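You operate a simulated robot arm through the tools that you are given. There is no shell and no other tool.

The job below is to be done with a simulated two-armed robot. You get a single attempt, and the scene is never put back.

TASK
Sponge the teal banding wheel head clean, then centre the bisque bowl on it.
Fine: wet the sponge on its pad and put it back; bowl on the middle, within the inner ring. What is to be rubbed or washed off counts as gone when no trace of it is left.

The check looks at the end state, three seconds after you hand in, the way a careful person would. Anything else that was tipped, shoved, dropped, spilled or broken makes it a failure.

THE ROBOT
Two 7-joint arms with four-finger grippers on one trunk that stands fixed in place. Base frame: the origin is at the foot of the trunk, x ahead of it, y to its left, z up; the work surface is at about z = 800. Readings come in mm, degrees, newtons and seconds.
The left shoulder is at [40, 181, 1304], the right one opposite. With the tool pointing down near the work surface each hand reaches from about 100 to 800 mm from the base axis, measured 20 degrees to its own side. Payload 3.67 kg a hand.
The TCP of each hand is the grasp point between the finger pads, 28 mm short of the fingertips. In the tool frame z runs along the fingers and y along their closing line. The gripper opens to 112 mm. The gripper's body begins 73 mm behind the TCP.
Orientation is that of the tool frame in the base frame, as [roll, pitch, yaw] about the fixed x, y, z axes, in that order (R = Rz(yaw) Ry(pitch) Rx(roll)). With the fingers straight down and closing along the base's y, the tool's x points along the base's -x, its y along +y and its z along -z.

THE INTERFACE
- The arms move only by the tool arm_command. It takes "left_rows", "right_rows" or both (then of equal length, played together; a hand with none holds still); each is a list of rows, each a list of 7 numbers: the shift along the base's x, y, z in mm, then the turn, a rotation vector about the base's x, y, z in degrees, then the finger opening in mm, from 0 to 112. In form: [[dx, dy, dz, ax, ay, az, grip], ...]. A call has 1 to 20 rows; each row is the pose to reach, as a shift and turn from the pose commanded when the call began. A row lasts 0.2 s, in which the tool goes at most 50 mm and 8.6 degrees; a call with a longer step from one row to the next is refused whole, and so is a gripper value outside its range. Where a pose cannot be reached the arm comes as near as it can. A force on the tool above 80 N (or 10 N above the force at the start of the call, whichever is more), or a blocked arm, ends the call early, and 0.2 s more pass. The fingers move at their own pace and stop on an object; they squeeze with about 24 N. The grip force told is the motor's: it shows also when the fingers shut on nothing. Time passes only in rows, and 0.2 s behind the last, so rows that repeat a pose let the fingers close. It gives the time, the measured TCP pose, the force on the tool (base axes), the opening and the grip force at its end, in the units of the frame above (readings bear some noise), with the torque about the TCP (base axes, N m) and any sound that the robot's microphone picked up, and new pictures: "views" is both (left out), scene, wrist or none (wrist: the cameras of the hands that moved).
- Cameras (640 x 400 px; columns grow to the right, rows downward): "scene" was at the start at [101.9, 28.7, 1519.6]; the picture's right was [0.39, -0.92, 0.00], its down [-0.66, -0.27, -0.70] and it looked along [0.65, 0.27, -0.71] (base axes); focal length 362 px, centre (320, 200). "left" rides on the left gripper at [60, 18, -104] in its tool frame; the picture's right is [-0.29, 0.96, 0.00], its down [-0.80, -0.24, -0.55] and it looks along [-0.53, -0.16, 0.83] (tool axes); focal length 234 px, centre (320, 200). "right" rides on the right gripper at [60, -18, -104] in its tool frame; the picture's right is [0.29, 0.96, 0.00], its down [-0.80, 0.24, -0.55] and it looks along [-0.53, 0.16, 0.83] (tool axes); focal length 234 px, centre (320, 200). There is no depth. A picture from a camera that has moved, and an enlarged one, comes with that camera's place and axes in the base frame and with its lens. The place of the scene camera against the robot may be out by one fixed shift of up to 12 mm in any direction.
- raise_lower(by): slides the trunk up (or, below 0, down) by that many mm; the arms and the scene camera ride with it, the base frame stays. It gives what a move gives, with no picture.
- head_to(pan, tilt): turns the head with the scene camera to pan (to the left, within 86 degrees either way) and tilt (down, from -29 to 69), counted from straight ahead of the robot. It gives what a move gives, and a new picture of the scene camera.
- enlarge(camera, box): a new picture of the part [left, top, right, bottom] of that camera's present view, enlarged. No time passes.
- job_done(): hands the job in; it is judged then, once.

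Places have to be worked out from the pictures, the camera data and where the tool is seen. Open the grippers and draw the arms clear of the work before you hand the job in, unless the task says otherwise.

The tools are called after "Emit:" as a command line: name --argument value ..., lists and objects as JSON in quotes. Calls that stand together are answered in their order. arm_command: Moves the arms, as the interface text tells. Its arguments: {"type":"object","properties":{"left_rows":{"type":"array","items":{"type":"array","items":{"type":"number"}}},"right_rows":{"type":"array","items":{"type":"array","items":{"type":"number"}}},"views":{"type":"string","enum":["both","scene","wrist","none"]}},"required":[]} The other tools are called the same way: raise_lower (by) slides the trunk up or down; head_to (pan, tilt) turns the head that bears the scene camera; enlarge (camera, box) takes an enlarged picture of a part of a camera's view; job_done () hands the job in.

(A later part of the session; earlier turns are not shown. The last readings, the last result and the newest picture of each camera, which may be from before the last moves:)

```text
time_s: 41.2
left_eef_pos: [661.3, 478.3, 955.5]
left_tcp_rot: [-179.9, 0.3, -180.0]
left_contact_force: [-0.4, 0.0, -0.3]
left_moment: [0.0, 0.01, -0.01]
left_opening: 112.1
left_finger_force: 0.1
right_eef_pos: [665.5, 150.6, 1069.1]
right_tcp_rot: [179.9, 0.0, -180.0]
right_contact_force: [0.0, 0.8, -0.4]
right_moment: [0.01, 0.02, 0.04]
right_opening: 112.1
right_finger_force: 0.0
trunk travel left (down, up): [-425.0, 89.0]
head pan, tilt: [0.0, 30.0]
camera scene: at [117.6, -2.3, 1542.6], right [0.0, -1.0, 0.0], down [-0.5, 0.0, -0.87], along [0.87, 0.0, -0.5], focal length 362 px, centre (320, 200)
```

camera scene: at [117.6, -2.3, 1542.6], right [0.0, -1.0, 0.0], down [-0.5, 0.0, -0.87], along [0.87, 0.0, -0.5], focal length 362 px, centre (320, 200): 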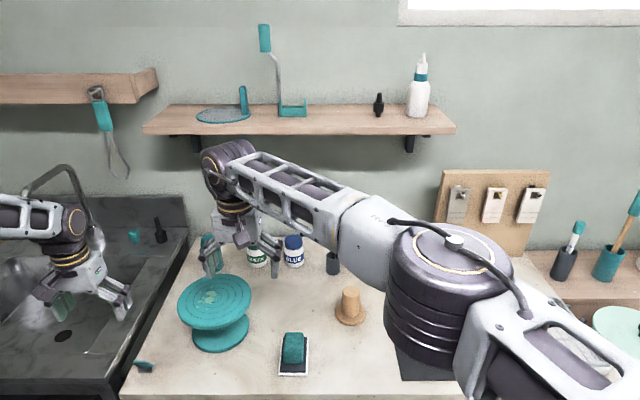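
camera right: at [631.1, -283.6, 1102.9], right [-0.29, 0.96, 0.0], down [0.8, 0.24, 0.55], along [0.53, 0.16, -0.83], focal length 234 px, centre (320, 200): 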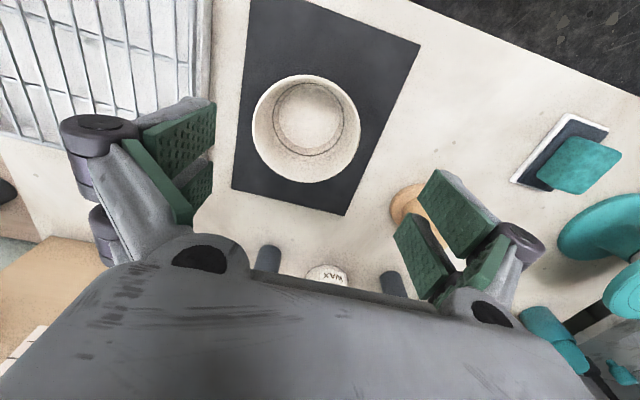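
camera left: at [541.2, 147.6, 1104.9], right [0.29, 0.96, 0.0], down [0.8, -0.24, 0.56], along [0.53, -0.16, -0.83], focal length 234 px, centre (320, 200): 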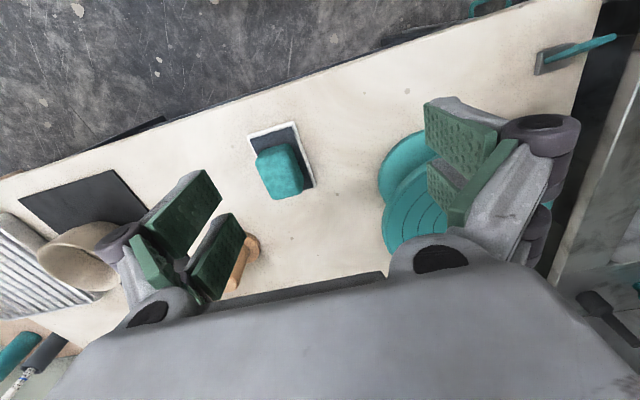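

The right hand reached (664, 151, 1070) pointing straight down, so the right arm can do the sponge, the wheel (with the hand tilted forward) and the bowl. I'll park the left arm well out to the left and bring the right camera over the sponge.

Emit:
arm_command --left_rows '[[0, 0, 40, 0, 0, 0, 112], [0, 0, 80, 0, 0, 0, 112], [0, 0, 120, 0, 0, 0, 112], [-20, 15, 150, 0, 0, 0, 112], [-55, 30, 170, 0, 0, 0, 112], [-90, 45, 190, 0, 0, 0, 112], [-125, 60, 200, 0, 0, 0, 112], [-160, 80, 200, 0, 0, 0, 112], [-190, 100, 200, 0, 0, 0, 112]]' --right_rows '[[-15, -15, 0, 0, 0, 0, 112], [-30, -30, 0, 0, 0, 0, 112], [-45, -45, -10, 0, 0, 0, 112], [-60, -60, -20, 0, 0, 0, 112], [-75, -75, -30, 0, 0, 0, 112], [-90, -90, -40, 0, 0, 0, 112], [-105, -105, -50, 0, 0, 0, 112], [-115, -118, -60, 0, 0, 0, 112], [-115, -126, -69, 0, 0, 0, 112]]' --views "wrist"

Emit:
enlarge --camera "right" --box '[250, 120, 390, 280]'

```text
time_s: 43.2
left_eef_pos: [469.7, 579.2, 1152.8]
left_tcp_rot: [-179.9, 0.2, 179.8]
left_contact_force: [0.0, -0.5, 0.6]
left_moment: [-0.02, 0.0, 0.03]
left_opening: 111.8
left_finger_force: 0.1
right_eef_pos: [547.7, 23.7, 1001.2]
right_tcp_rot: [-179.9, 0.0, 180.0]
right_contact_force: [0.2, -0.5, 0.7]
right_moment: [-0.01, -0.01, 0.01]
right_opening: 111.9
right_finger_force: 0.0
trunk travel left (down, up): [-425.0, 89.0]
head pan, tilt: [0.0, 30.0]
camera right: at [488.9, 7.8, 1106.0], right [-0.29, 0.96, 0.0], down [0.8, 0.24, 0.55], along [0.53, 0.16, -0.83], focal length 234 px, centre (320, 200)
camera left: at [409.3, 597.6, 1257.0], right [0.29, 0.96, 0.0], down [0.8, -0.24, 0.56], along [0.53, -0.16, -0.83], focal length 234 px, centre (320, 200)
```

right: 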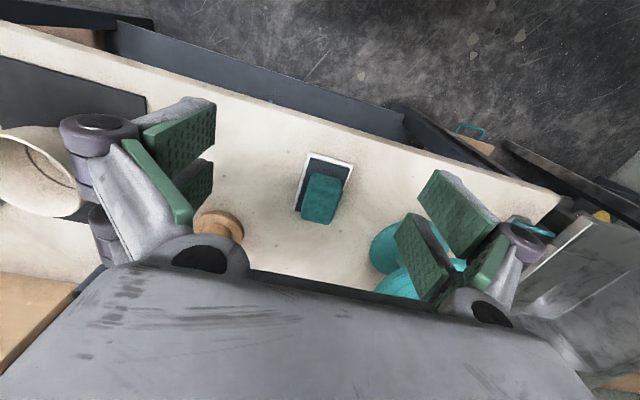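
left: 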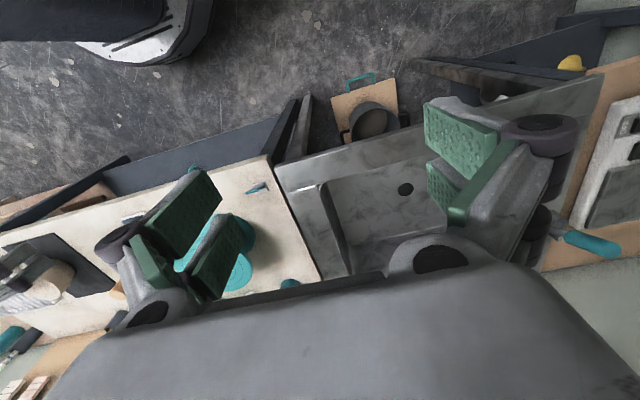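

```text
2.50 times, centred on (320, 200) of right
camera zoom: at [488.9, 7.8, 1106.0], right [-0.29, 0.96, 0.0], down [0.8, 0.24, 0.55], along [0.53, 0.16, -0.83], focal length 585 px, centre (320, 200)
```

zoom: 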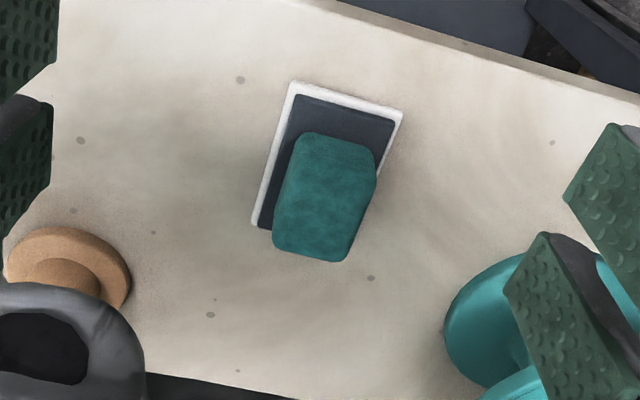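

From this view the tray spans about x 609-708 and y 28-92, with the sponge centred near (664, 62). Before picking it up I'll check in free air that the right hand, tilted 40 degrees forward, can cover the wheel; first the tilt, with a small rise.

Emit:
arm_command --right_rows '[[10, 0, 20, 0, -8, 0, 112], [20, 0, 40, 0, -16, 0, 112], [30, 0, 60, 0, -24, 0, 112], [40, 0, 80, 0, -32, 0, 112], [50, 0, 100, 0, -40, 0, 112]]' --views "none"

Emit:
raise_lower --by -100

```text
time_s: 44.4
left_eef_pos: [470.2, 578.8, 1153.4]
left_tcp_rot: [180.0, 0.1, 179.9]
left_contact_force: [-0.1, 0.7, -0.4]
left_moment: [0.02, 0.01, 0.03]
left_opening: 111.8
left_finger_force: 0.0
right_eef_pos: [597.9, 24.8, 1102.3]
right_tcp_rot: [-179.9, 40.1, 180.0]
right_contact_force: [0.5, 0.2, 0.2]
right_moment: [-0.05, -0.01, -0.04]
right_opening: 112.1
right_finger_force: 0.1
trunk travel left (down, up): [-425.0, 89.0]
head pan, tilt: [0.0, 30.0]
```

```text
time_s: 45.8
left_eef_pos: [471.1, 578.9, 1053.2]
left_tcp_rot: [-179.9, 0.2, -180.0]
left_contact_force: [0.2, -0.9, -0.8]
left_moment: [-0.03, 0.02, 0.0]
left_opening: 112.0
left_finger_force: 0.1
right_eef_pos: [598.6, 24.6, 1001.4]
right_tcp_rot: [-179.9, 40.0, -180.0]
right_contact_force: [-0.5, 0.0, 0.0]
right_moment: [-0.02, -0.02, 0.01]
right_opening: 111.7
right_finger_force: 0.1
trunk travel left (down, up): [-325.0, 189.0]
head pan, tilt: [0.0, 30.0]
```

The tilt is exactly 40 degrees and the trunk is 100 mm lower. Now I'll test the far corner of the wiping area at (771, 277, 1000), turning the hand 31 degrees to point along the arm.

Emit:
arm_command --right_rows '[[20, 30, 0, 0, 0, 4, 112], [40, 60, 0, 0, 0, 8, 112], [62, 90, 0, 0, 0, 12, 112], [84, 122, 0, 0, 0, 16, 112], [106, 155, 0, 0, 0, 20, 112], [128, 188, 0, 0, 0, 24, 112], [150, 220, 0, 0, 0, 28, 112], [172, 252, 0, 0, 0, 31, 112]]' --views "both"

```text
time_s: 47.5
left_eef_pos: [470.8, 577.7, 1051.1]
left_tcp_rot: [-180.0, 0.1, 179.9]
left_contact_force: [0.5, -0.7, 0.8]
left_moment: [0.04, 0.0, 0.0]
left_opening: 112.1
left_finger_force: 0.1
right_eef_pos: [759.8, 265.3, 1006.5]
right_tcp_rot: [179.9, 40.0, -148.8]
right_contact_force: [-2.2, 2.7, -0.6]
right_moment: [-0.16, -0.19, -0.19]
right_opening: 112.1
right_finger_force: 0.2
right hand out of reach, approached as far as the arm can: row 8
trunk travel left (down, up): [-325.0, 189.0]
head pan, tilt: [0.0, 30.0]
camera scene: at [117.6, -2.2, 1442.1], right [0.0, -1.0, 0.0], down [-0.5, 0.0, -0.87], along [0.87, 0.0, -0.5], focal length 362 px, centre (320, 200)
camera right: at [673.9, 191.4, 1048.2], right [-0.69, 0.7, -0.18], down [0.09, 0.34, 0.94], along [0.72, 0.63, -0.3], focal length 234 px, centre (320, 200)
```

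scene: 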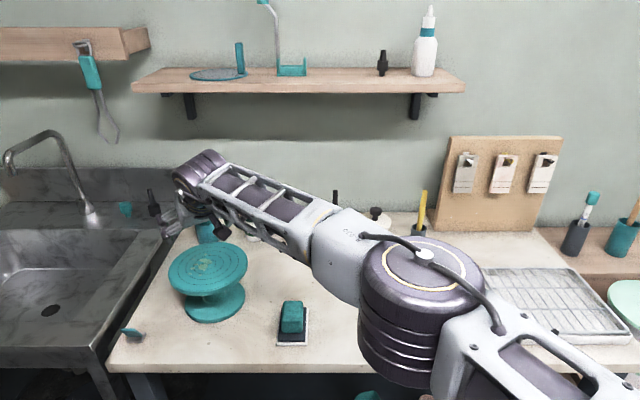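
right: 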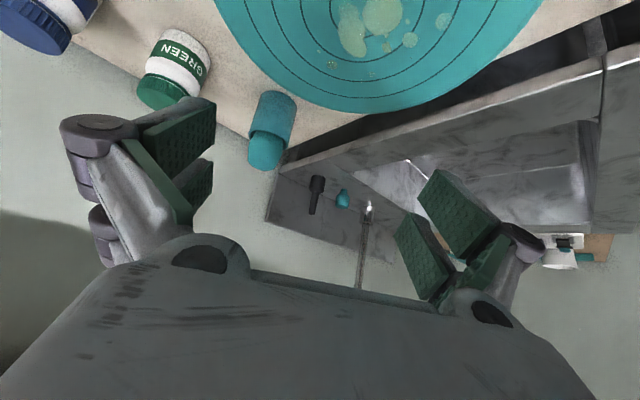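

The reach ended at (760, 265), limited by how far the upper arm can swing inward, so the hand should point more to the left and be tilted more. I'll turn it to a 50 degree heading over the wheel's centre.

Emit:
arm_command --right_rows '[[-7, -9, 0, 0, 0, 7, 112], [-14, -18, 0, 0, 0, 14, 112], [-14, -18, 0, 0, 0, 19, 112]]' --views "none"

Emit:
arm_command --right_rows '[[0, 0, 0, 3.83, -3.21, 0, 112], [0, 0, 0, 7.66, -6.43, 0, 112], [8, 10, 0, 7.66, -6.43, 0, 112], [18, 22, 0, 7.66, -6.43, 0, 112], [29, 33, 0, 7.66, -6.43, 0, 112]]' --views "none"

```text
time_s: 48.4
left_eef_pos: [470.8, 578.8, 1052.4]
left_tcp_rot: [-179.9, 0.2, -180.0]
left_contact_force: [-0.2, 0.3, 0.0]
left_moment: [-0.02, -0.02, -0.03]
left_opening: 112.1
left_finger_force: 0.1
right_eef_pos: [748.8, 241.9, 1009.9]
right_tcp_rot: [180.0, 40.0, -134.9]
right_contact_force: [0.1, -0.8, 0.3]
right_moment: [-0.02, 0.03, 0.0]
right_opening: 112.2
right_finger_force: 0.1
right hand out of reach, approached as far as the arm can: row 3
trunk travel left (down, up): [-325.0, 189.0]
head pan, tilt: [0.0, 30.0]
```

```text
time_s: 49.5
left_eef_pos: [470.1, 578.4, 1051.9]
left_tcp_rot: [-180.0, 0.1, 180.0]
left_contact_force: [-0.3, 1.1, -0.7]
left_moment: [0.01, -0.04, 0.01]
left_opening: 112.0
left_finger_force: 0.1
right_eef_pos: [771.8, 268.7, 1009.6]
right_tcp_rot: [178.5, 50.0, -136.1]
right_contact_force: [0.1, -0.5, 0.3]
right_moment: [0.02, 0.05, 0.0]
right_opening: 112.1
right_finger_force: 0.1
right hand out of reach, approached as far as the arm can: row 5
trunk travel left (down, up): [-325.0, 189.0]
head pan, tilt: [0.0, 30.0]
```

With a 46 degree heading and 50 degree tilt the hand reaches (772, 269), which covers the whole soiled area. Now I'll bring it back to heading 0, short of the sponge, at a safe height.

Emit:
arm_command --right_rows '[[-25, -30, 10, 0, 0, -6.3, 112], [-50, -60, 20, 0, 0, -12.6, 112], [-75, -90, 30, 0, 0, -18.9, 112], [-100, -120, 40, 0, 0, -25.2, 112], [-125, -150, 40, 0, 0, -31.5, 112], [-150, -180, 40, 0, 0, -37.8, 112], [-172, -208, 40, 0, 0, -43.9, 112]]' --views "none"

Emit:
arm_command --left_rows '[[0, 0, 30, 0, 0, 0, 112], [0, 0, 60, 0, 0, 0, 112], [0, 0, 80, 0, 0, 0, 112]]' --right_rows '[[0, 0, 0, -0.96, 0, -1.15, 90], [0, 0, 0, -0.96, 0, -1.15, 80], [0, 0, 0, -0.96, 0, -1.15, 80]]' --views "none"

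Emit:
raise_lower --by -100

Emit:
head_to --pan 15 --tilt 42

```text
time_s: 51.1
left_eef_pos: [469.7, 578.3, 1054.2]
left_tcp_rot: [179.9, 0.2, -179.9]
left_contact_force: [-0.6, 0.0, -1.1]
left_moment: [0.02, -0.03, 0.03]
left_opening: 111.8
left_finger_force: 0.0
right_eef_pos: [601.4, 60.6, 1048.5]
right_tcp_rot: [178.6, 50.1, 179.9]
right_contact_force: [-0.4, 0.7, 0.1]
right_moment: [-0.01, -0.05, 0.02]
right_opening: 112.1
right_finger_force: 0.1
trunk travel left (down, up): [-325.0, 189.0]
head pan, tilt: [0.0, 30.0]
```

```text
time_s: 52.0
left_eef_pos: [470.8, 578.8, 1133.7]
left_tcp_rot: [-180.0, 0.1, 180.0]
left_contact_force: [0.7, 0.5, 0.7]
left_moment: [0.03, -0.03, -0.03]
left_opening: 112.0
left_finger_force: 0.1
right_eef_pos: [602.4, 60.4, 1049.1]
right_tcp_rot: [-179.8, 50.0, -179.9]
right_contact_force: [-0.7, 0.5, -0.2]
right_moment: [0.01, 0.0, -0.03]
right_opening: 79.7
right_finger_force: 0.1
trunk travel left (down, up): [-325.0, 189.0]
head pan, tilt: [0.0, 30.0]
```

```text
time_s: 53.3
left_eef_pos: [471.8, 578.6, 1034.6]
left_tcp_rot: [180.0, 0.1, -179.9]
left_contact_force: [0.5, 0.2, 0.0]
left_moment: [0.02, 0.02, 0.01]
left_opening: 112.1
left_finger_force: 0.0
right_eef_pos: [599.6, 60.0, 950.3]
right_tcp_rot: [-179.9, 50.0, -180.0]
right_contact_force: [-0.6, -0.9, -0.4]
right_moment: [-0.02, -0.02, 0.03]
right_opening: 79.8
right_finger_force: 0.0
trunk travel left (down, up): [-225.0, 289.0]
head pan, tilt: [0.0, 30.0]
```

```text
time_s: 54.0
left_eef_pos: [471.5, 577.5, 1034.6]
left_tcp_rot: [-180.0, 0.1, 180.0]
left_contact_force: [0.6, -0.3, 0.1]
left_moment: [0.0, -0.02, -0.01]
left_opening: 112.0
left_finger_force: 0.1
right_eef_pos: [601.6, 60.8, 949.8]
right_tcp_rot: [-179.9, 49.9, -179.9]
right_contact_force: [-0.1, 0.6, 0.3]
right_moment: [0.01, 0.01, 0.0]
right_opening: 80.2
right_finger_force: 0.0
trunk travel left (down, up): [-225.0, 289.0]
head pan, tilt: [15.0, 42.0]
camera scene: at [107.8, 19.1, 1324.9], right [0.26, -0.97, 0.0], down [-0.65, -0.17, -0.74], along [0.72, 0.19, -0.67], focal length 362 px, centre (320, 200)
```

scene: 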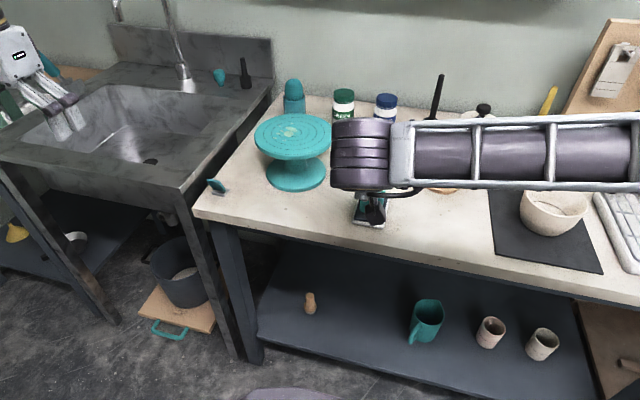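

The trunk is 200 mm down and the hand is at (601, 60, 950), tilted 50 degrees with the fingers 80 mm apart. I'll move down to just short of the sponge and check the alignment in the wrist camera.

Emit:
arm_command --right_rows '[[10, 0.5, -18, 0, 0, 0, 80], [20, 1, -36, 0, 0, 0, 80], [30, 1, -54, 0, 0, 0, 80], [38, 1, -70, 0, 0, 0, 80]]' --views "both"

Emit:
enlarge --camera "right" --box '[180, 60, 500, 260]'

```text
time_s: 55.0
left_eef_pos: [472.6, 578.3, 1033.9]
left_tcp_rot: [-179.8, 0.1, -179.9]
left_contact_force: [-0.5, -0.1, 0.4]
left_moment: [0.02, -0.01, 0.01]
left_opening: 112.1
left_finger_force: 0.1
right_eef_pos: [638.9, 62.2, 879.8]
right_tcp_rot: [-179.9, 49.8, -179.9]
right_contact_force: [-0.5, -0.7, 0.6]
right_moment: [-0.04, 0.01, 0.01]
right_opening: 79.9
right_finger_force: 0.1
trunk travel left (down, up): [-225.0, 289.0]
head pan, tilt: [15.0, 42.0]
camera scene: at [108.0, 19.2, 1324.9], right [0.26, -0.97, 0.0], down [-0.65, -0.17, -0.74], along [0.72, 0.19, -0.67], focal length 362 px, centre (320, 200)
camera right: at [521.6, 44.4, 901.4], right [-0.19, 0.96, -0.22], down [0.09, 0.24, 0.97], along [0.98, 0.16, -0.13], focal length 234 px, centre (320, 200)
```

scene: 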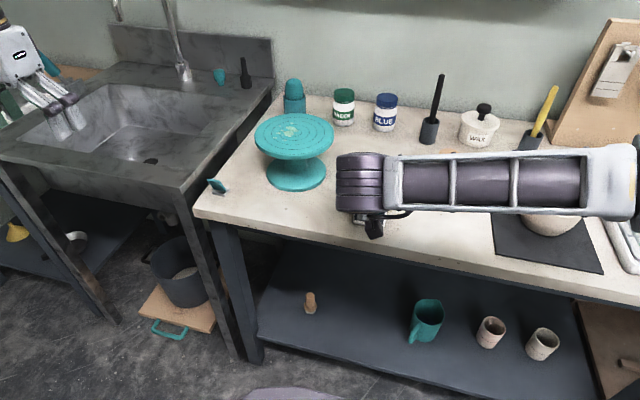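
right: 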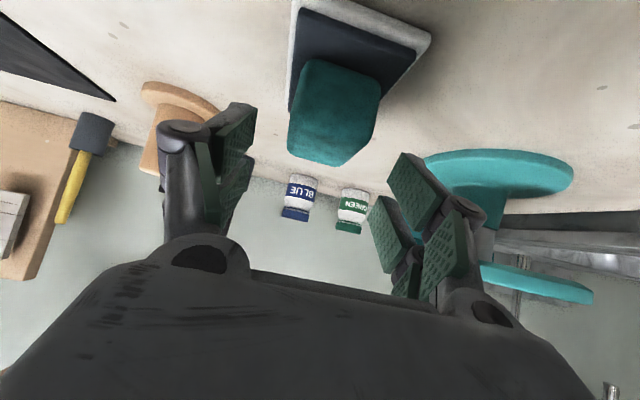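

```text
2.00 times, centred on (340, 160) of right
camera zoom: at [521.6, 44.4, 901.4], right [-0.19, 0.96, -0.22], down [0.09, 0.24, 0.97], along [0.98, 0.16, -0.13], focal length 468 px, centre (280, 280)
```

zoom: 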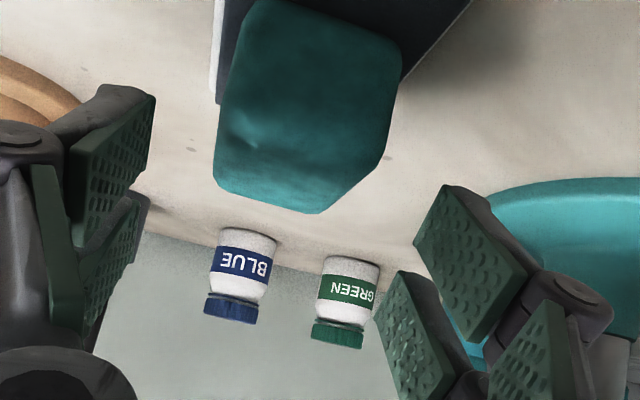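

The views agree on a sponge about 55 x 41 x 34 mm centred at (659, 61.5), with its top near z 852. I'll go down to TCP (649, 61.5, 851), fingertips about 7 mm clear of the pad, and close on it.

Emit:
arm_command --right_rows '[[5, -0.5, -15, 0, 0, 0, 80], [10, -0.7, -28, 0, 0, 0, 80], [10, -0.7, -28, 0, 0, 0, 60], [10, -0.7, -28, 0, 0, 0, 40], [10, -0.7, -28, 0, 0, 0, 25], [10, -0.7, -28, 0, 0, 0, 20], [10, -0.7, -28, 0, 0, 0, 20]]' --views "both"

Emit:
enlarge --camera "right" --box '[180, 0, 500, 240]'

```text
time_s: 56.6
left_eef_pos: [471.1, 579.0, 1034.5]
left_tcp_rot: [-179.8, 0.1, -180.0]
left_contact_force: [0.1, 0.4, -0.6]
left_moment: [0.01, 0.03, -0.01]
left_opening: 111.7
left_finger_force: 0.0
right_eef_pos: [649.4, 61.6, 853.3]
right_tcp_rot: [-179.8, 50.0, -179.9]
right_contact_force: [0.6, -0.4, 0.0]
right_moment: [-0.04, -0.06, -0.04]
right_opening: 44.0
right_finger_force: 24.0
trunk travel left (down, up): [-225.0, 289.0]
head pan, tilt: [15.0, 42.0]
camera scene: at [107.7, 19.0, 1324.9], right [0.26, -0.97, 0.0], down [-0.65, -0.17, -0.74], along [0.72, 0.19, -0.67], focal length 362 px, centre (320, 200)
camera right: at [531.9, 43.7, 873.2], right [-0.19, 0.96, -0.22], down [0.09, 0.24, 0.97], along [0.98, 0.16, -0.13], focal length 234 px, centre (320, 200)
```

scene: 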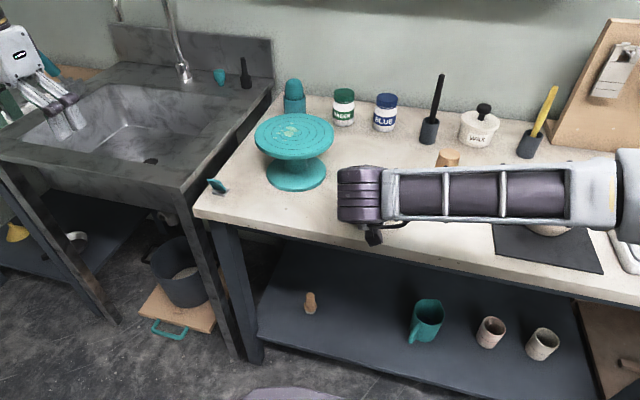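
right: 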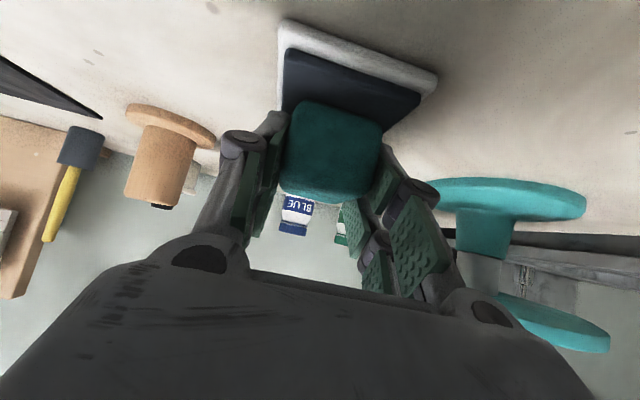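

```text
1.67 times, centred on (340, 120) of right
camera zoom: at [531.9, 43.7, 873.2], right [-0.19, 0.96, -0.22], down [0.09, 0.24, 0.97], along [0.98, 0.16, -0.13], focal length 390 px, centre (287, 333)
```

zoom: 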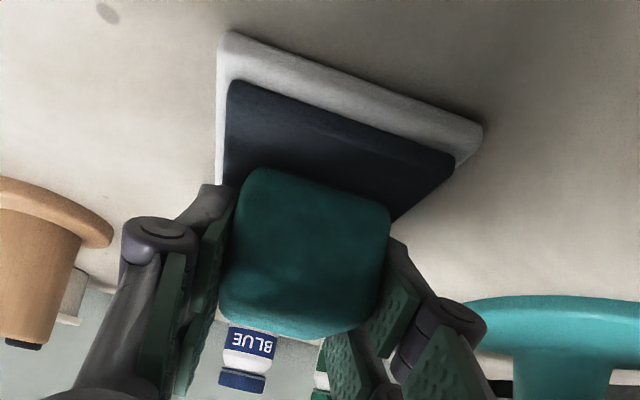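

The sponge is held: opening 44 mm at 24 N. Now I'll press it gently down into its wet pad and watch the force.

Emit:
arm_command --right_rows '[[0, 0, -1, 0, 0, 0, 20], [0, 0, -2, 0, 0, 0, 20], [0, 0, -3, 0, 0, 0, 20], [0, 0, -3, 0, 0, 0, 20], [0, 0, -3, 0, 0, 0, 20], [0, 0, -3, 0, 0, 0, 20]]' --views "none"

```text
time_s: 58.0
left_eef_pos: [470.0, 578.6, 1035.9]
left_tcp_rot: [-179.9, 0.2, -180.0]
left_contact_force: [0.2, 0.6, 0.0]
left_moment: [0.0, -0.02, -0.02]
left_opening: 111.9
left_finger_force: 0.0
right_eef_pos: [649.2, 60.4, 851.3]
right_tcp_rot: [-180.0, 50.2, -179.8]
right_contact_force: [4.3, 2.5, 22.3]
right_moment: [0.06, -0.31, 0.06]
right_opening: 44.0
right_finger_force: 24.0
trunk travel left (down, up): [-225.0, 289.0]
head pan, tilt: [15.0, 42.0]
```

The pad pushes back with about 22 N, a firm enough press. I'll ease a little, hold another moment, then lift the sponge 70 mm and look at it.

Emit:
arm_command --right_rows '[[0, 0, 0.5, 0, 0, 0, 20], [0, 0, 0.5, 0, 0, 0, 20], [0, 0, 0.5, 0, 0, 0, 20], [0, 0, 0.5, 0, 0, 0, 20], [0, 0, 10, 0, 0, 0, 20], [0, 0, 30, 0, 0, 0, 20], [0, 0, 50, 0, 0, 0, 20], [0, 0, 70, 0, 0, 0, 20], [0, 0, 90, 0, 0, 0, 20]]' --views "both"

Emit:
enlarge --camera "right" --box '[180, 0, 500, 240]'

Emit:
enlarge --camera "scene" --box '[230, 90, 430, 250]'

```text
time_s: 60.0
left_eef_pos: [470.4, 578.4, 1035.1]
left_tcp_rot: [179.9, 0.1, -180.0]
left_contact_force: [-0.2, -0.1, 0.5]
left_moment: [-0.02, -0.01, 0.01]
left_opening: 111.8
left_finger_force: 0.2
right_eef_pos: [649.7, 60.8, 939.7]
right_tcp_rot: [-179.7, 49.9, -179.8]
right_contact_force: [0.4, 0.6, -0.4]
right_moment: [-0.01, 0.02, -0.01]
right_opening: 44.2
right_finger_force: 23.7
trunk travel left (down, up): [-225.0, 289.0]
head pan, tilt: [15.0, 42.0]
camera scene: at [107.5, 19.1, 1324.9], right [0.26, -0.97, 0.0], down [-0.65, -0.17, -0.74], along [0.72, 0.19, -0.67], focal length 362 px, centre (320, 200)
camera right: at [532.2, 43.2, 960.6], right [-0.19, 0.96, -0.22], down [0.09, 0.24, 0.97], along [0.98, 0.16, -0.13], focal length 234 px, centre (320, 200)
```

scene: 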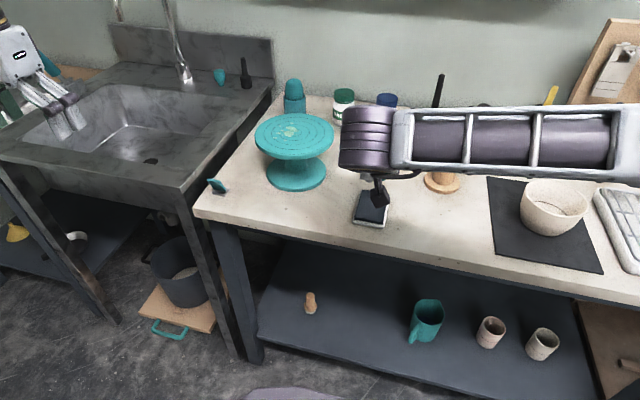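
right: 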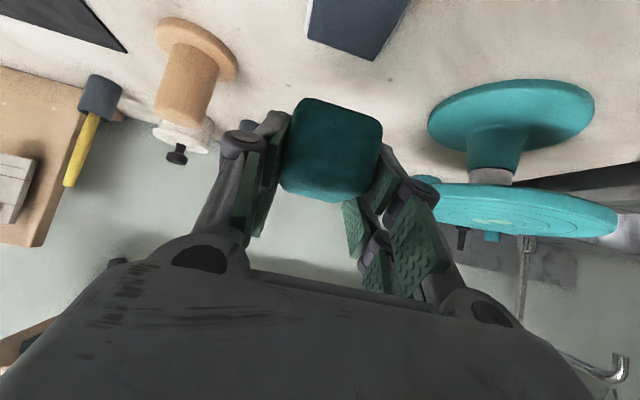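

```text
1.67 times, centred on (340, 120) of right
camera zoom: at [532.2, 43.2, 960.6], right [-0.19, 0.96, -0.22], down [0.09, 0.24, 0.97], along [0.98, 0.16, -0.13], focal length 390 px, centre (287, 333)
```

zoom: 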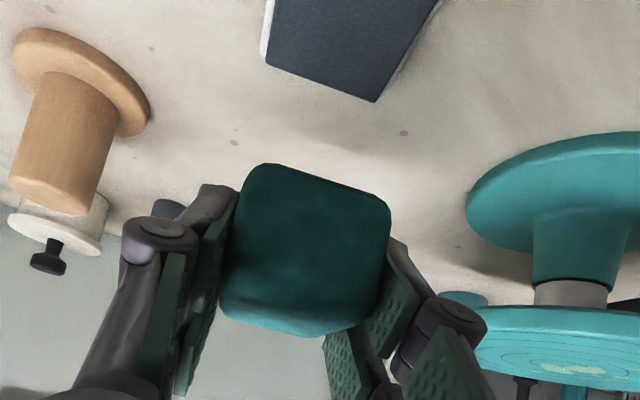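

```text
2.50 times, centred on (330, 170) of scene
camera zoom: at [107.5, 19.1, 1324.9], right [0.26, -0.97, 0.0], down [-0.65, -0.17, -0.74], along [0.72, 0.19, -0.67], focal length 905 px, centre (295, 275)
```

zoom: 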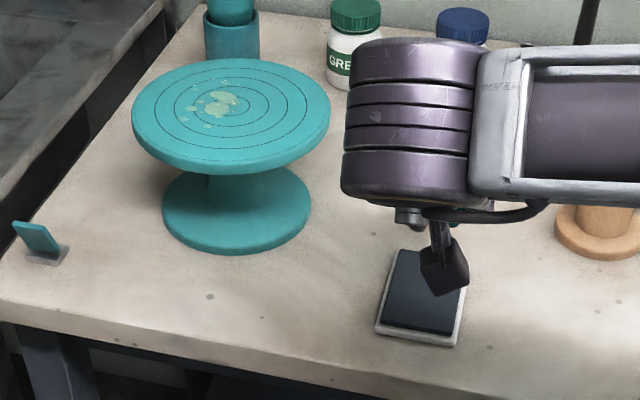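

The sponge is in the hand and the pad tray stayed put. I'll raise it, carry it to above the wheel's centre and turn to a 44 degree heading; the sponge centre is 10 mm ahead of the TCP.

Emit:
arm_command --right_rows '[[0, 0, 25, 0, 0, 0, 20], [0, 5, 50, 0, 0, 0, 20], [10, 30, 55, 0, 0, 6, 20], [25, 60, 55, 0, 0, 13, 20], [41, 90, 55, 0, 0, 20, 20], [57, 120, 55, 0, 0, 27, 20], [73, 150, 55, 0, 0, 34, 20], [89, 179, 55, 0, 0, 41, 20], [89, 179, 45, 0, 0, 44, 20]]' --views "both"

Emit:
enlarge --camera "right" --box '[180, 0, 500, 240]'

Emit:
enlarge --camera "scene" --box '[200, 60, 400, 220]'

```text
time_s: 62.0
left_eef_pos: [470.7, 577.6, 1034.9]
left_tcp_rot: [-179.9, 0.1, -180.0]
left_contact_force: [0.2, -0.1, -0.3]
left_moment: [0.01, -0.01, 0.03]
left_opening: 111.9
left_finger_force: 0.0
right_eef_pos: [739.3, 240.3, 985.0]
right_tcp_rot: [-179.9, 50.0, -135.9]
right_contact_force: [0.1, -0.5, -0.3]
right_moment: [0.02, 0.02, 0.01]
right_opening: 44.1
right_finger_force: 23.7
trunk travel left (down, up): [-225.0, 289.0]
head pan, tilt: [15.0, 42.0]
camera scene: at [107.9, 18.2, 1324.9], right [0.26, -0.97, 0.0], down [-0.65, -0.17, -0.74], along [0.72, 0.19, -0.67], focal length 362 px, centre (320, 200)
camera right: at [667.1, 145.9, 1004.9], right [-0.8, 0.56, -0.22], down [-0.1, 0.23, 0.97], along [0.59, 0.8, -0.13], focal length 234 px, centre (320, 200)
```

scene: 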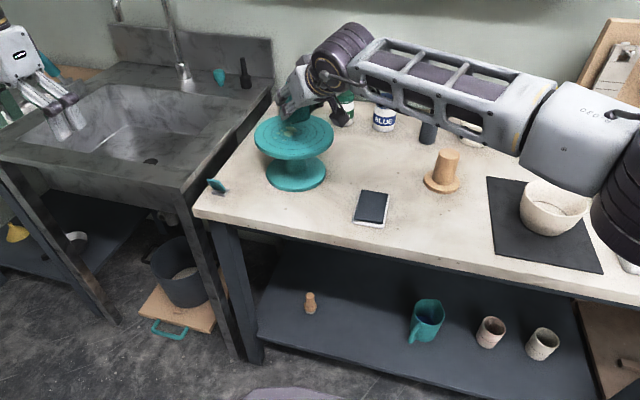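
right: 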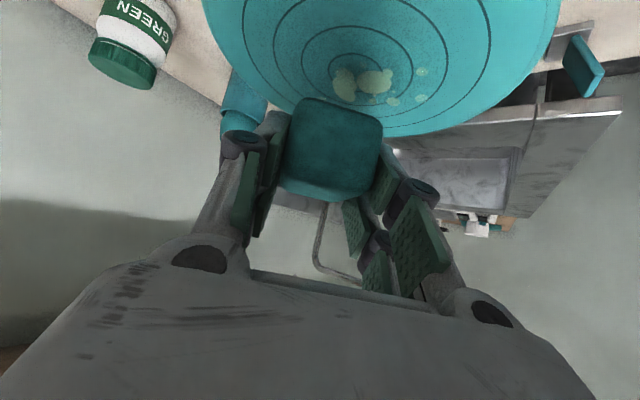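

```text
1.67 times, centred on (340, 120) of right
camera zoom: at [667.1, 145.9, 1004.9], right [-0.8, 0.56, -0.22], down [-0.1, 0.23, 0.97], along [0.59, 0.8, -0.13], focal length 390 px, centre (287, 333)
```

zoom: 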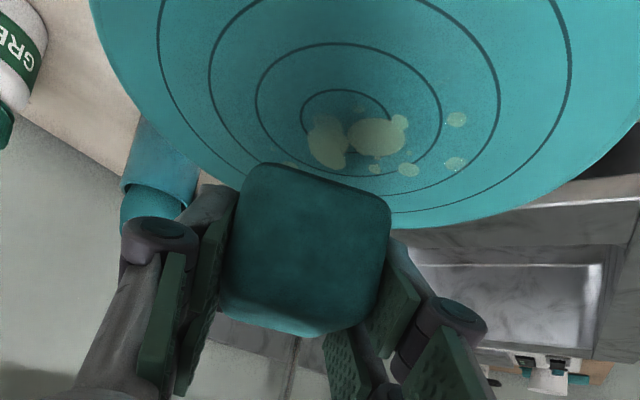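

```text
2.50 times, centred on (300, 140) of scene
camera zoom: at [107.9, 18.2, 1324.9], right [0.26, -0.97, 0.0], down [-0.65, -0.17, -0.74], along [0.72, 0.19, -0.67], focal length 905 px, centre (370, 350)
```

zoom: 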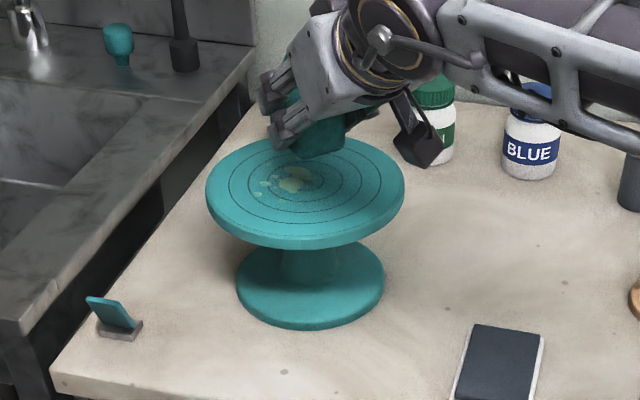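

The wrist camera gives a close, clear view of the rings and the spots. I'll enlarge it further to fix the wheel's centre more accurately before touching down.

Emit:
enlarge --camera "right" --box '[240, 0, 480, 150]'

Emit:
enlarge --camera "scene" --box '[245, 95, 345, 175]'

```text
2.67 times, centred on (360, 75) of right
camera zoom: at [667.1, 145.9, 1004.9], right [-0.8, 0.56, -0.22], down [-0.1, 0.23, 0.97], along [0.59, 0.8, -0.13], focal length 624 px, centre (213, 533)
```

zoom: 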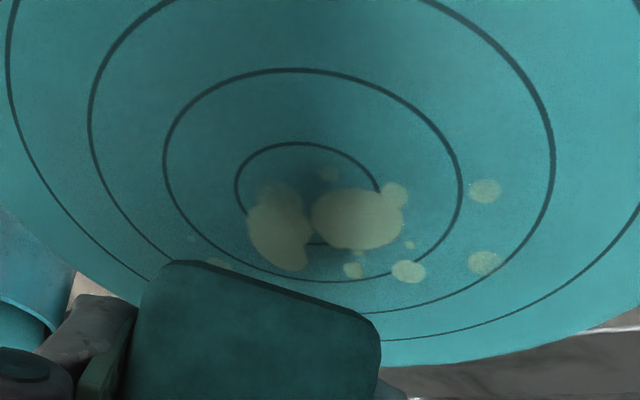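

```text
5.00 times, centred on (295, 135) of scene
camera zoom: at [107.9, 18.2, 1324.9], right [0.26, -0.97, 0.0], down [-0.65, -0.17, -0.74], along [0.72, 0.19, -0.67], focal length 1810 px, centre (445, 525)
```

zoom: 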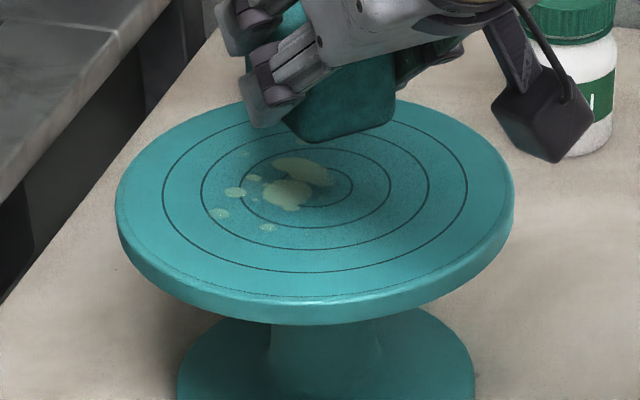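

The refined wheel centre is about (741.5, 251) with the top near z 908, and the spots lie within about 50 mm of the centre. I'll descend over the centre to just above expected contact (TCP z 948).

Emit:
arm_command --right_rows '[[-2, 2, -12, 0, 0, 0, 20], [-5, 3.8, -24, 0, 0, 0, 20], [-5, 3.8, -33, 0, 0, 0, 20], [-5, 3.8, -37, 0, 0, 0, 20]]' --views "none"

Emit:
enlarge --camera "scene" --box '[245, 95, 345, 175]'

```text
time_s: 63.0
left_eef_pos: [469.6, 579.0, 1036.0]
left_tcp_rot: [-180.0, 0.2, 180.0]
left_contact_force: [-0.3, -0.4, 0.3]
left_moment: [-0.02, 0.04, 0.03]
left_opening: 112.0
left_finger_force: 0.0
right_eef_pos: [732.5, 243.5, 948.8]
right_tcp_rot: [-179.8, 50.1, -135.9]
right_contact_force: [-0.5, 0.7, 6.0]
right_moment: [0.17, 0.03, -0.02]
right_opening: 44.2
right_finger_force: 23.8
trunk travel left (down, up): [-225.0, 289.0]
head pan, tilt: [15.0, 42.0]
```

```text
5.00 times, centred on (295, 135) of scene
camera zoom: at [106.6, 18.9, 1325.1], right [0.26, -0.97, 0.0], down [-0.65, -0.17, -0.74], along [0.72, 0.19, -0.67], focal length 1810 px, centre (445, 525)
```

zoom: 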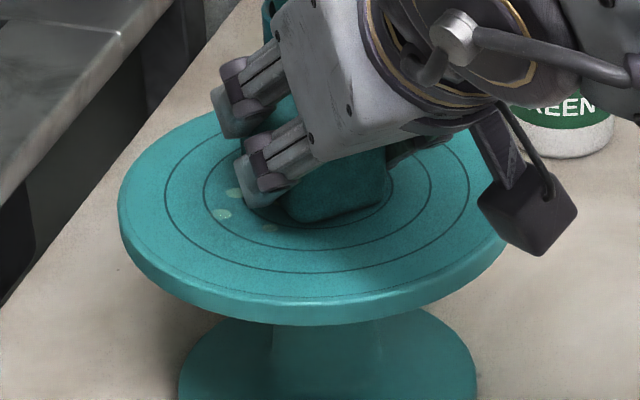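

Contact: 6 N at TCP z 948.8, so the sponge now sits on the wheel's middle. I'll make a first slow stroke across (sideways to the sponge's long axis) and back, watching the forces.

Emit:
arm_command --right_rows '[[-7, 7.2, -0.3, 0, 0, 0, 20], [-14, 14.4, -0.3, 0, 0, 0, 20], [-21, 21.6, -0.3, 0, 0, 0, 20], [-28, 28.8, -0.3, 0, 0, 0, 20], [-32, 33, -0.3, 0, 0, 0, 20], [-28, 28.8, -0.3, 0, 0, 0, 20], [-21, 21.6, -0.3, 0, 0, 0, 20], [-14, 14.4, -0.3, 0, 0, 0, 20], [-7, 7.2, -0.3, 0, 0, 0, 20], [0, 0, -0.3, 0, 0, 0, 20]]' --views "both"

Emit:
enlarge --camera "right" --box '[200, 0, 500, 180]'

Emit:
enlarge --camera "scene" --box '[245, 95, 345, 175]'

```text
time_s: 65.2
left_eef_pos: [468.5, 580.6, 1035.0]
left_tcp_rot: [-179.9, 0.3, -180.0]
left_contact_force: [-0.1, 0.1, -0.1]
left_moment: [0.02, -0.01, 0.0]
left_opening: 112.3
left_finger_force: 0.1
right_eef_pos: [730.1, 246.2, 948.6]
right_tcp_rot: [-179.9, 50.1, -135.6]
right_contact_force: [-9.9, 9.8, 18.6]
right_moment: [0.72, 0.36, 0.15]
right_opening: 44.3
right_finger_force: 23.9
trunk travel left (down, up): [-225.0, 289.0]
head pan, tilt: [15.0, 42.0]
camera scene: at [104.5, 19.7, 1325.2], right [0.26, -0.97, 0.0], down [-0.64, -0.17, -0.74], along [0.72, 0.19, -0.67], focal length 362 px, centre (320, 200)
camera right: at [657.9, 151.6, 969.6], right [-0.8, 0.56, -0.22], down [-0.11, 0.23, 0.97], along [0.59, 0.8, -0.13], focal length 234 px, centre (320, 200)
```

scene: 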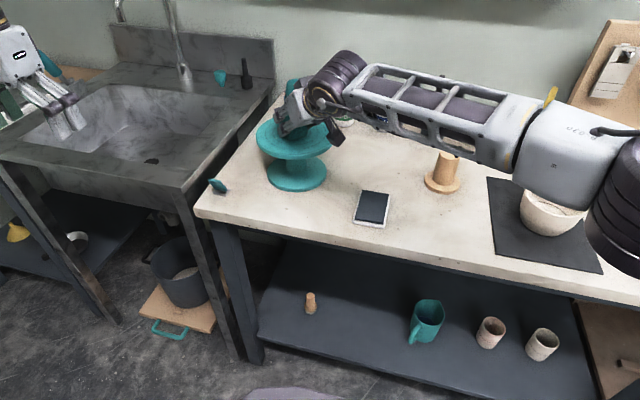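
right: 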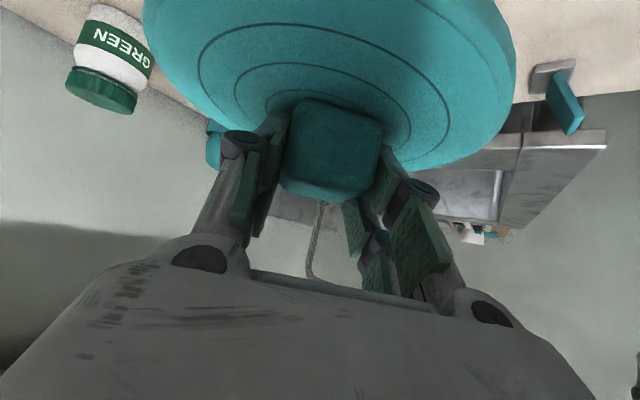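

```text
2.13 times, centred on (350, 90) of right
camera zoom: at [657.9, 151.6, 969.6], right [-0.8, 0.56, -0.22], down [-0.11, 0.23, 0.97], along [0.59, 0.8, -0.13], focal length 500 px, centre (256, 435)
```

zoom: 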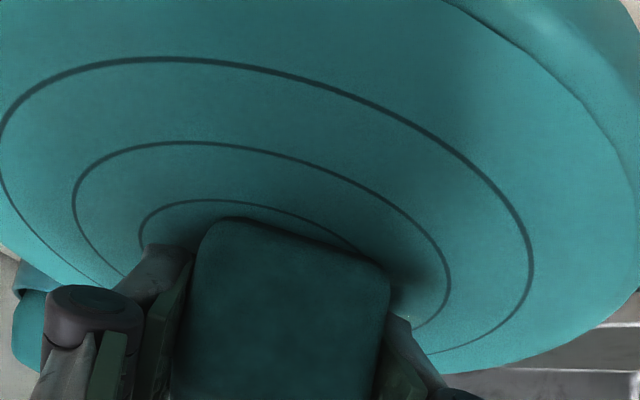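

```text
5.00 times, centred on (295, 135) of scene
camera zoom: at [104.5, 19.7, 1325.2], right [0.26, -0.97, 0.0], down [-0.64, -0.17, -0.74], along [0.72, 0.19, -0.67], focal length 1810 px, centre (445, 525)
```

zoom: 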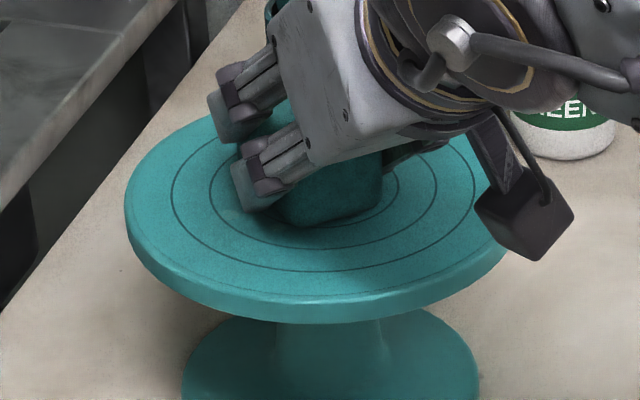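

The visible part of the wheel is already clean, but the rubbing force was higher than I like (about 19 N down, 14 N sideways). I'll ease off by about 1 mm and rub the rest of the middle area in further strokes.

Emit:
arm_command --right_rows '[[5.8, 5.6, 0.8, 0, 0, 0, 20], [11.5, 11.1, 0.8, 0, 0, 0, 20], [18, 17.4, 0.8, 0, 0, 0, 20], [11, 24.6, 0.8, 0, 0, 0, 20], [4.1, 31.8, 0.8, 0, 0, 0, 20], [-2.9, 38.9, 0.8, 0, 0, 0, 20], [4.1, 31.8, 0.8, 0, 0, 0, 20], [11, 24.6, 0.8, 0, 0, 0, 20], [18, 17.4, 0.8, 0, 0, 0, 20], [24.9, 10.2, 0.8, 0, 0, 0, 20]]' --views "scene"

Emit:
enlarge --camera "scene" --box '[245, 95, 345, 175]'

```text
time_s: 67.5
left_eef_pos: [470.7, 578.9, 1034.5]
left_tcp_rot: [-179.8, 0.2, 180.0]
left_contact_force: [-0.5, -1.2, -0.4]
left_moment: [-0.05, -0.01, 0.04]
left_opening: 112.2
left_finger_force: 0.1
right_eef_pos: [757.4, 254.1, 947.9]
right_tcp_rot: [-179.9, 50.0, -135.9]
right_contact_force: [-3.3, 4.2, 7.3]
right_moment: [0.27, 0.29, 0.0]
right_opening: 44.2
right_finger_force: 24.1
trunk travel left (down, up): [-225.0, 289.0]
head pan, tilt: [15.0, 42.0]
camera scene: at [106.4, 19.4, 1325.0], right [0.26, -0.97, 0.0], down [-0.65, -0.17, -0.74], along [0.72, 0.19, -0.67], focal length 362 px, centre (320, 200)
```

scene: 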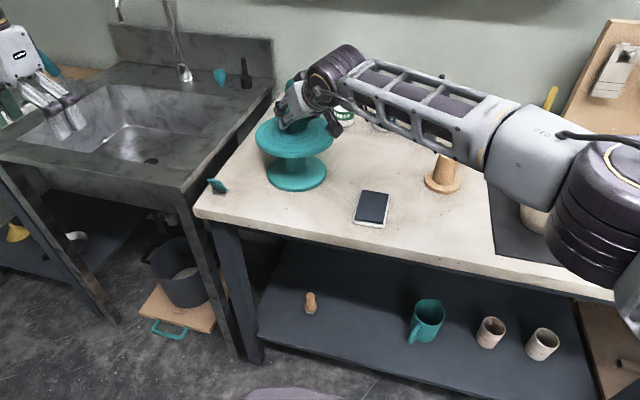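

```text
5.00 times, centred on (295, 135) of scene
camera zoom: at [106.4, 19.4, 1325.0], right [0.26, -0.97, 0.0], down [-0.65, -0.17, -0.74], along [0.72, 0.19, -0.67], focal length 1810 px, centre (445, 525)
```

zoom: 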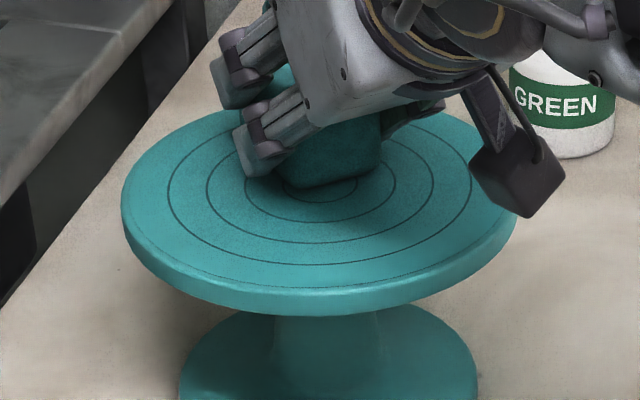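

Forces are now gentle (7 N down, 5 N sideways) and everything visible is clean. I'll finish with a loop over the far, near and left parts so the whole middle area is rubbed.

Emit:
arm_command --right_rows '[[10.7, 3.3, 0, 0, 0, 0, 20], [0.3, 14.1, 0, 0, 0, 0, 20], [-10.2, 24.9, 0, 0, 0, 0, 20], [-3.3, 10.7, 0, 0, 0, 0, 20], [7, -7.2, 0, 0, 0, 0, 20], [-0.2, -14.2, 0, 0, 0, 0, 20], [-11, -24.6, 0, 0, 0, 0, 20], [-32.3, -31.3, 0, 0, 0, 0, 20], [-46.2, -16.9, 0, 0, 0, 0, 20], [-60.1, -2.5, 0, 0, 0, 0, 20], [-70.6, 8.3, 0, 0, 0, 0, 20], [-56.2, 22.2, 0, 0, 0, 0, 20], [-45.4, 32.6, 0, 0, 0, 0, 20], [-45.8, 11.4, 0, 0, 0, 0, 20], [-42.5, -6.4, 0, 0, 0, 0, 20], [-24.9, -10.2, 0, 0, 0, 0, 20]]' --views "none"

Emit:
arm_command --right_rows '[[0, 0, 5, 0, 0, 0, 20], [0, 0, 20, 0, 0, 0, 20], [-5, -10, 40, 0, 0, 0, 20], [-20, -35, 60, 0, 0, -4, 20], [-35, -65, 60, 0, 0, -10, 20], [-55, -95, 60, 0, 0, -17, 20]]' --views "both"

Emit:
enlarge --camera "scene" --box '[245, 95, 345, 175]'

Emit:
enlarge --camera "right" --box '[240, 0, 560, 200]'

```text
time_s: 70.8
left_eef_pos: [470.4, 579.5, 1034.2]
left_tcp_rot: [179.9, 0.1, 179.9]
left_contact_force: [0.6, 0.5, 0.0]
left_moment: [0.02, 0.0, 0.02]
left_opening: 112.0
left_finger_force: 0.1
right_eef_pos: [733.8, 242.8, 947.9]
right_tcp_rot: [-179.9, 49.9, -135.9]
right_contact_force: [-2.8, 0.2, 4.6]
right_moment: [0.03, 0.34, -0.01]
right_opening: 44.4
right_finger_force: 23.5
trunk travel left (down, up): [-225.0, 289.0]
head pan, tilt: [15.0, 42.0]
```

```text
time_s: 72.2
left_eef_pos: [469.8, 578.1, 1035.7]
left_tcp_rot: [-180.0, 0.2, -179.9]
left_contact_force: [0.4, -0.2, 0.7]
left_moment: [0.01, -0.03, 0.0]
left_opening: 112.0
left_finger_force: 0.2
right_eef_pos: [679.9, 148.9, 1009.5]
right_tcp_rot: [-179.8, 50.0, -152.9]
right_contact_force: [-1.3, 0.1, 0.1]
right_moment: [0.02, 0.01, 0.0]
right_opening: 43.9
right_finger_force: 24.1
trunk travel left (down, up): [-225.0, 289.0]
head pan, tilt: [15.0, 42.0]
camera scene: at [107.0, 18.4, 1325.0], right [0.26, -0.97, 0.0], down [-0.65, -0.17, -0.74], along [0.72, 0.19, -0.67], focal length 362 px, centre (320, 200)
camera right: at [583.2, 79.2, 1029.2], right [-0.6, 0.77, -0.22], down [-0.03, 0.26, 0.97], along [0.8, 0.59, -0.13], focal length 234 px, centre (320, 200)
```

scene: 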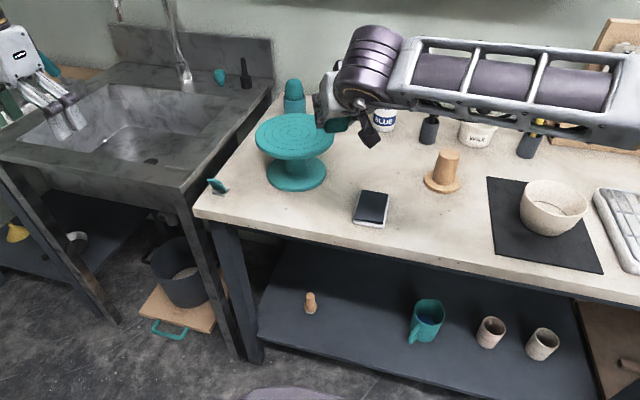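
right: 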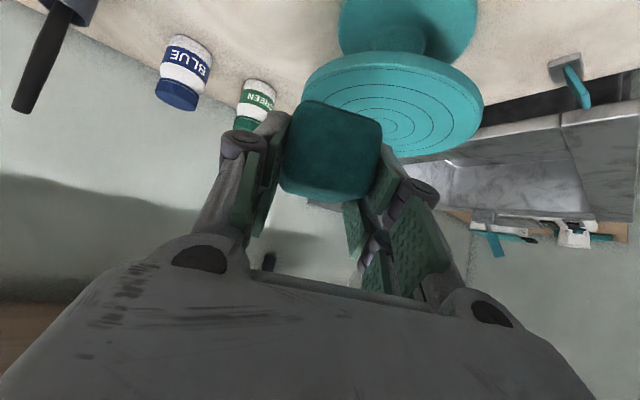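

```text
5.00 times, centred on (295, 135) of scene
camera zoom: at [107.0, 18.4, 1325.0], right [0.26, -0.97, 0.0], down [-0.65, -0.17, -0.74], along [0.72, 0.19, -0.67], focal length 1810 px, centre (445, 525)
```

zoom: 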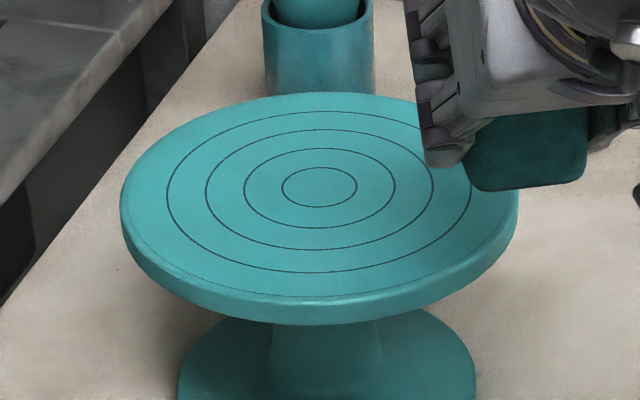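

```text
2.00 times, centred on (400, 100) of right
camera zoom: at [583.2, 79.2, 1029.2], right [-0.6, 0.77, -0.22], down [-0.03, 0.26, 0.97], along [0.8, 0.59, -0.13], focal length 468 px, centre (160, 400)
```

zoom: 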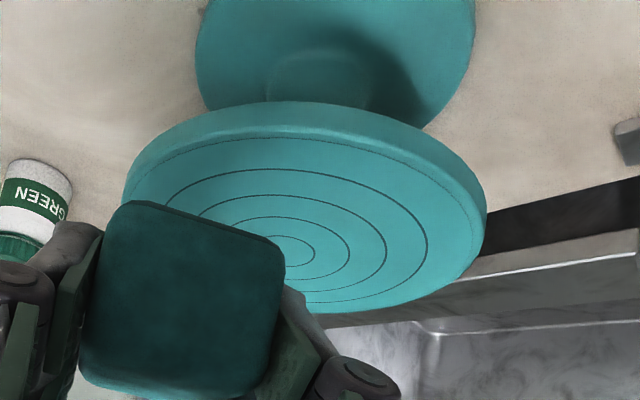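

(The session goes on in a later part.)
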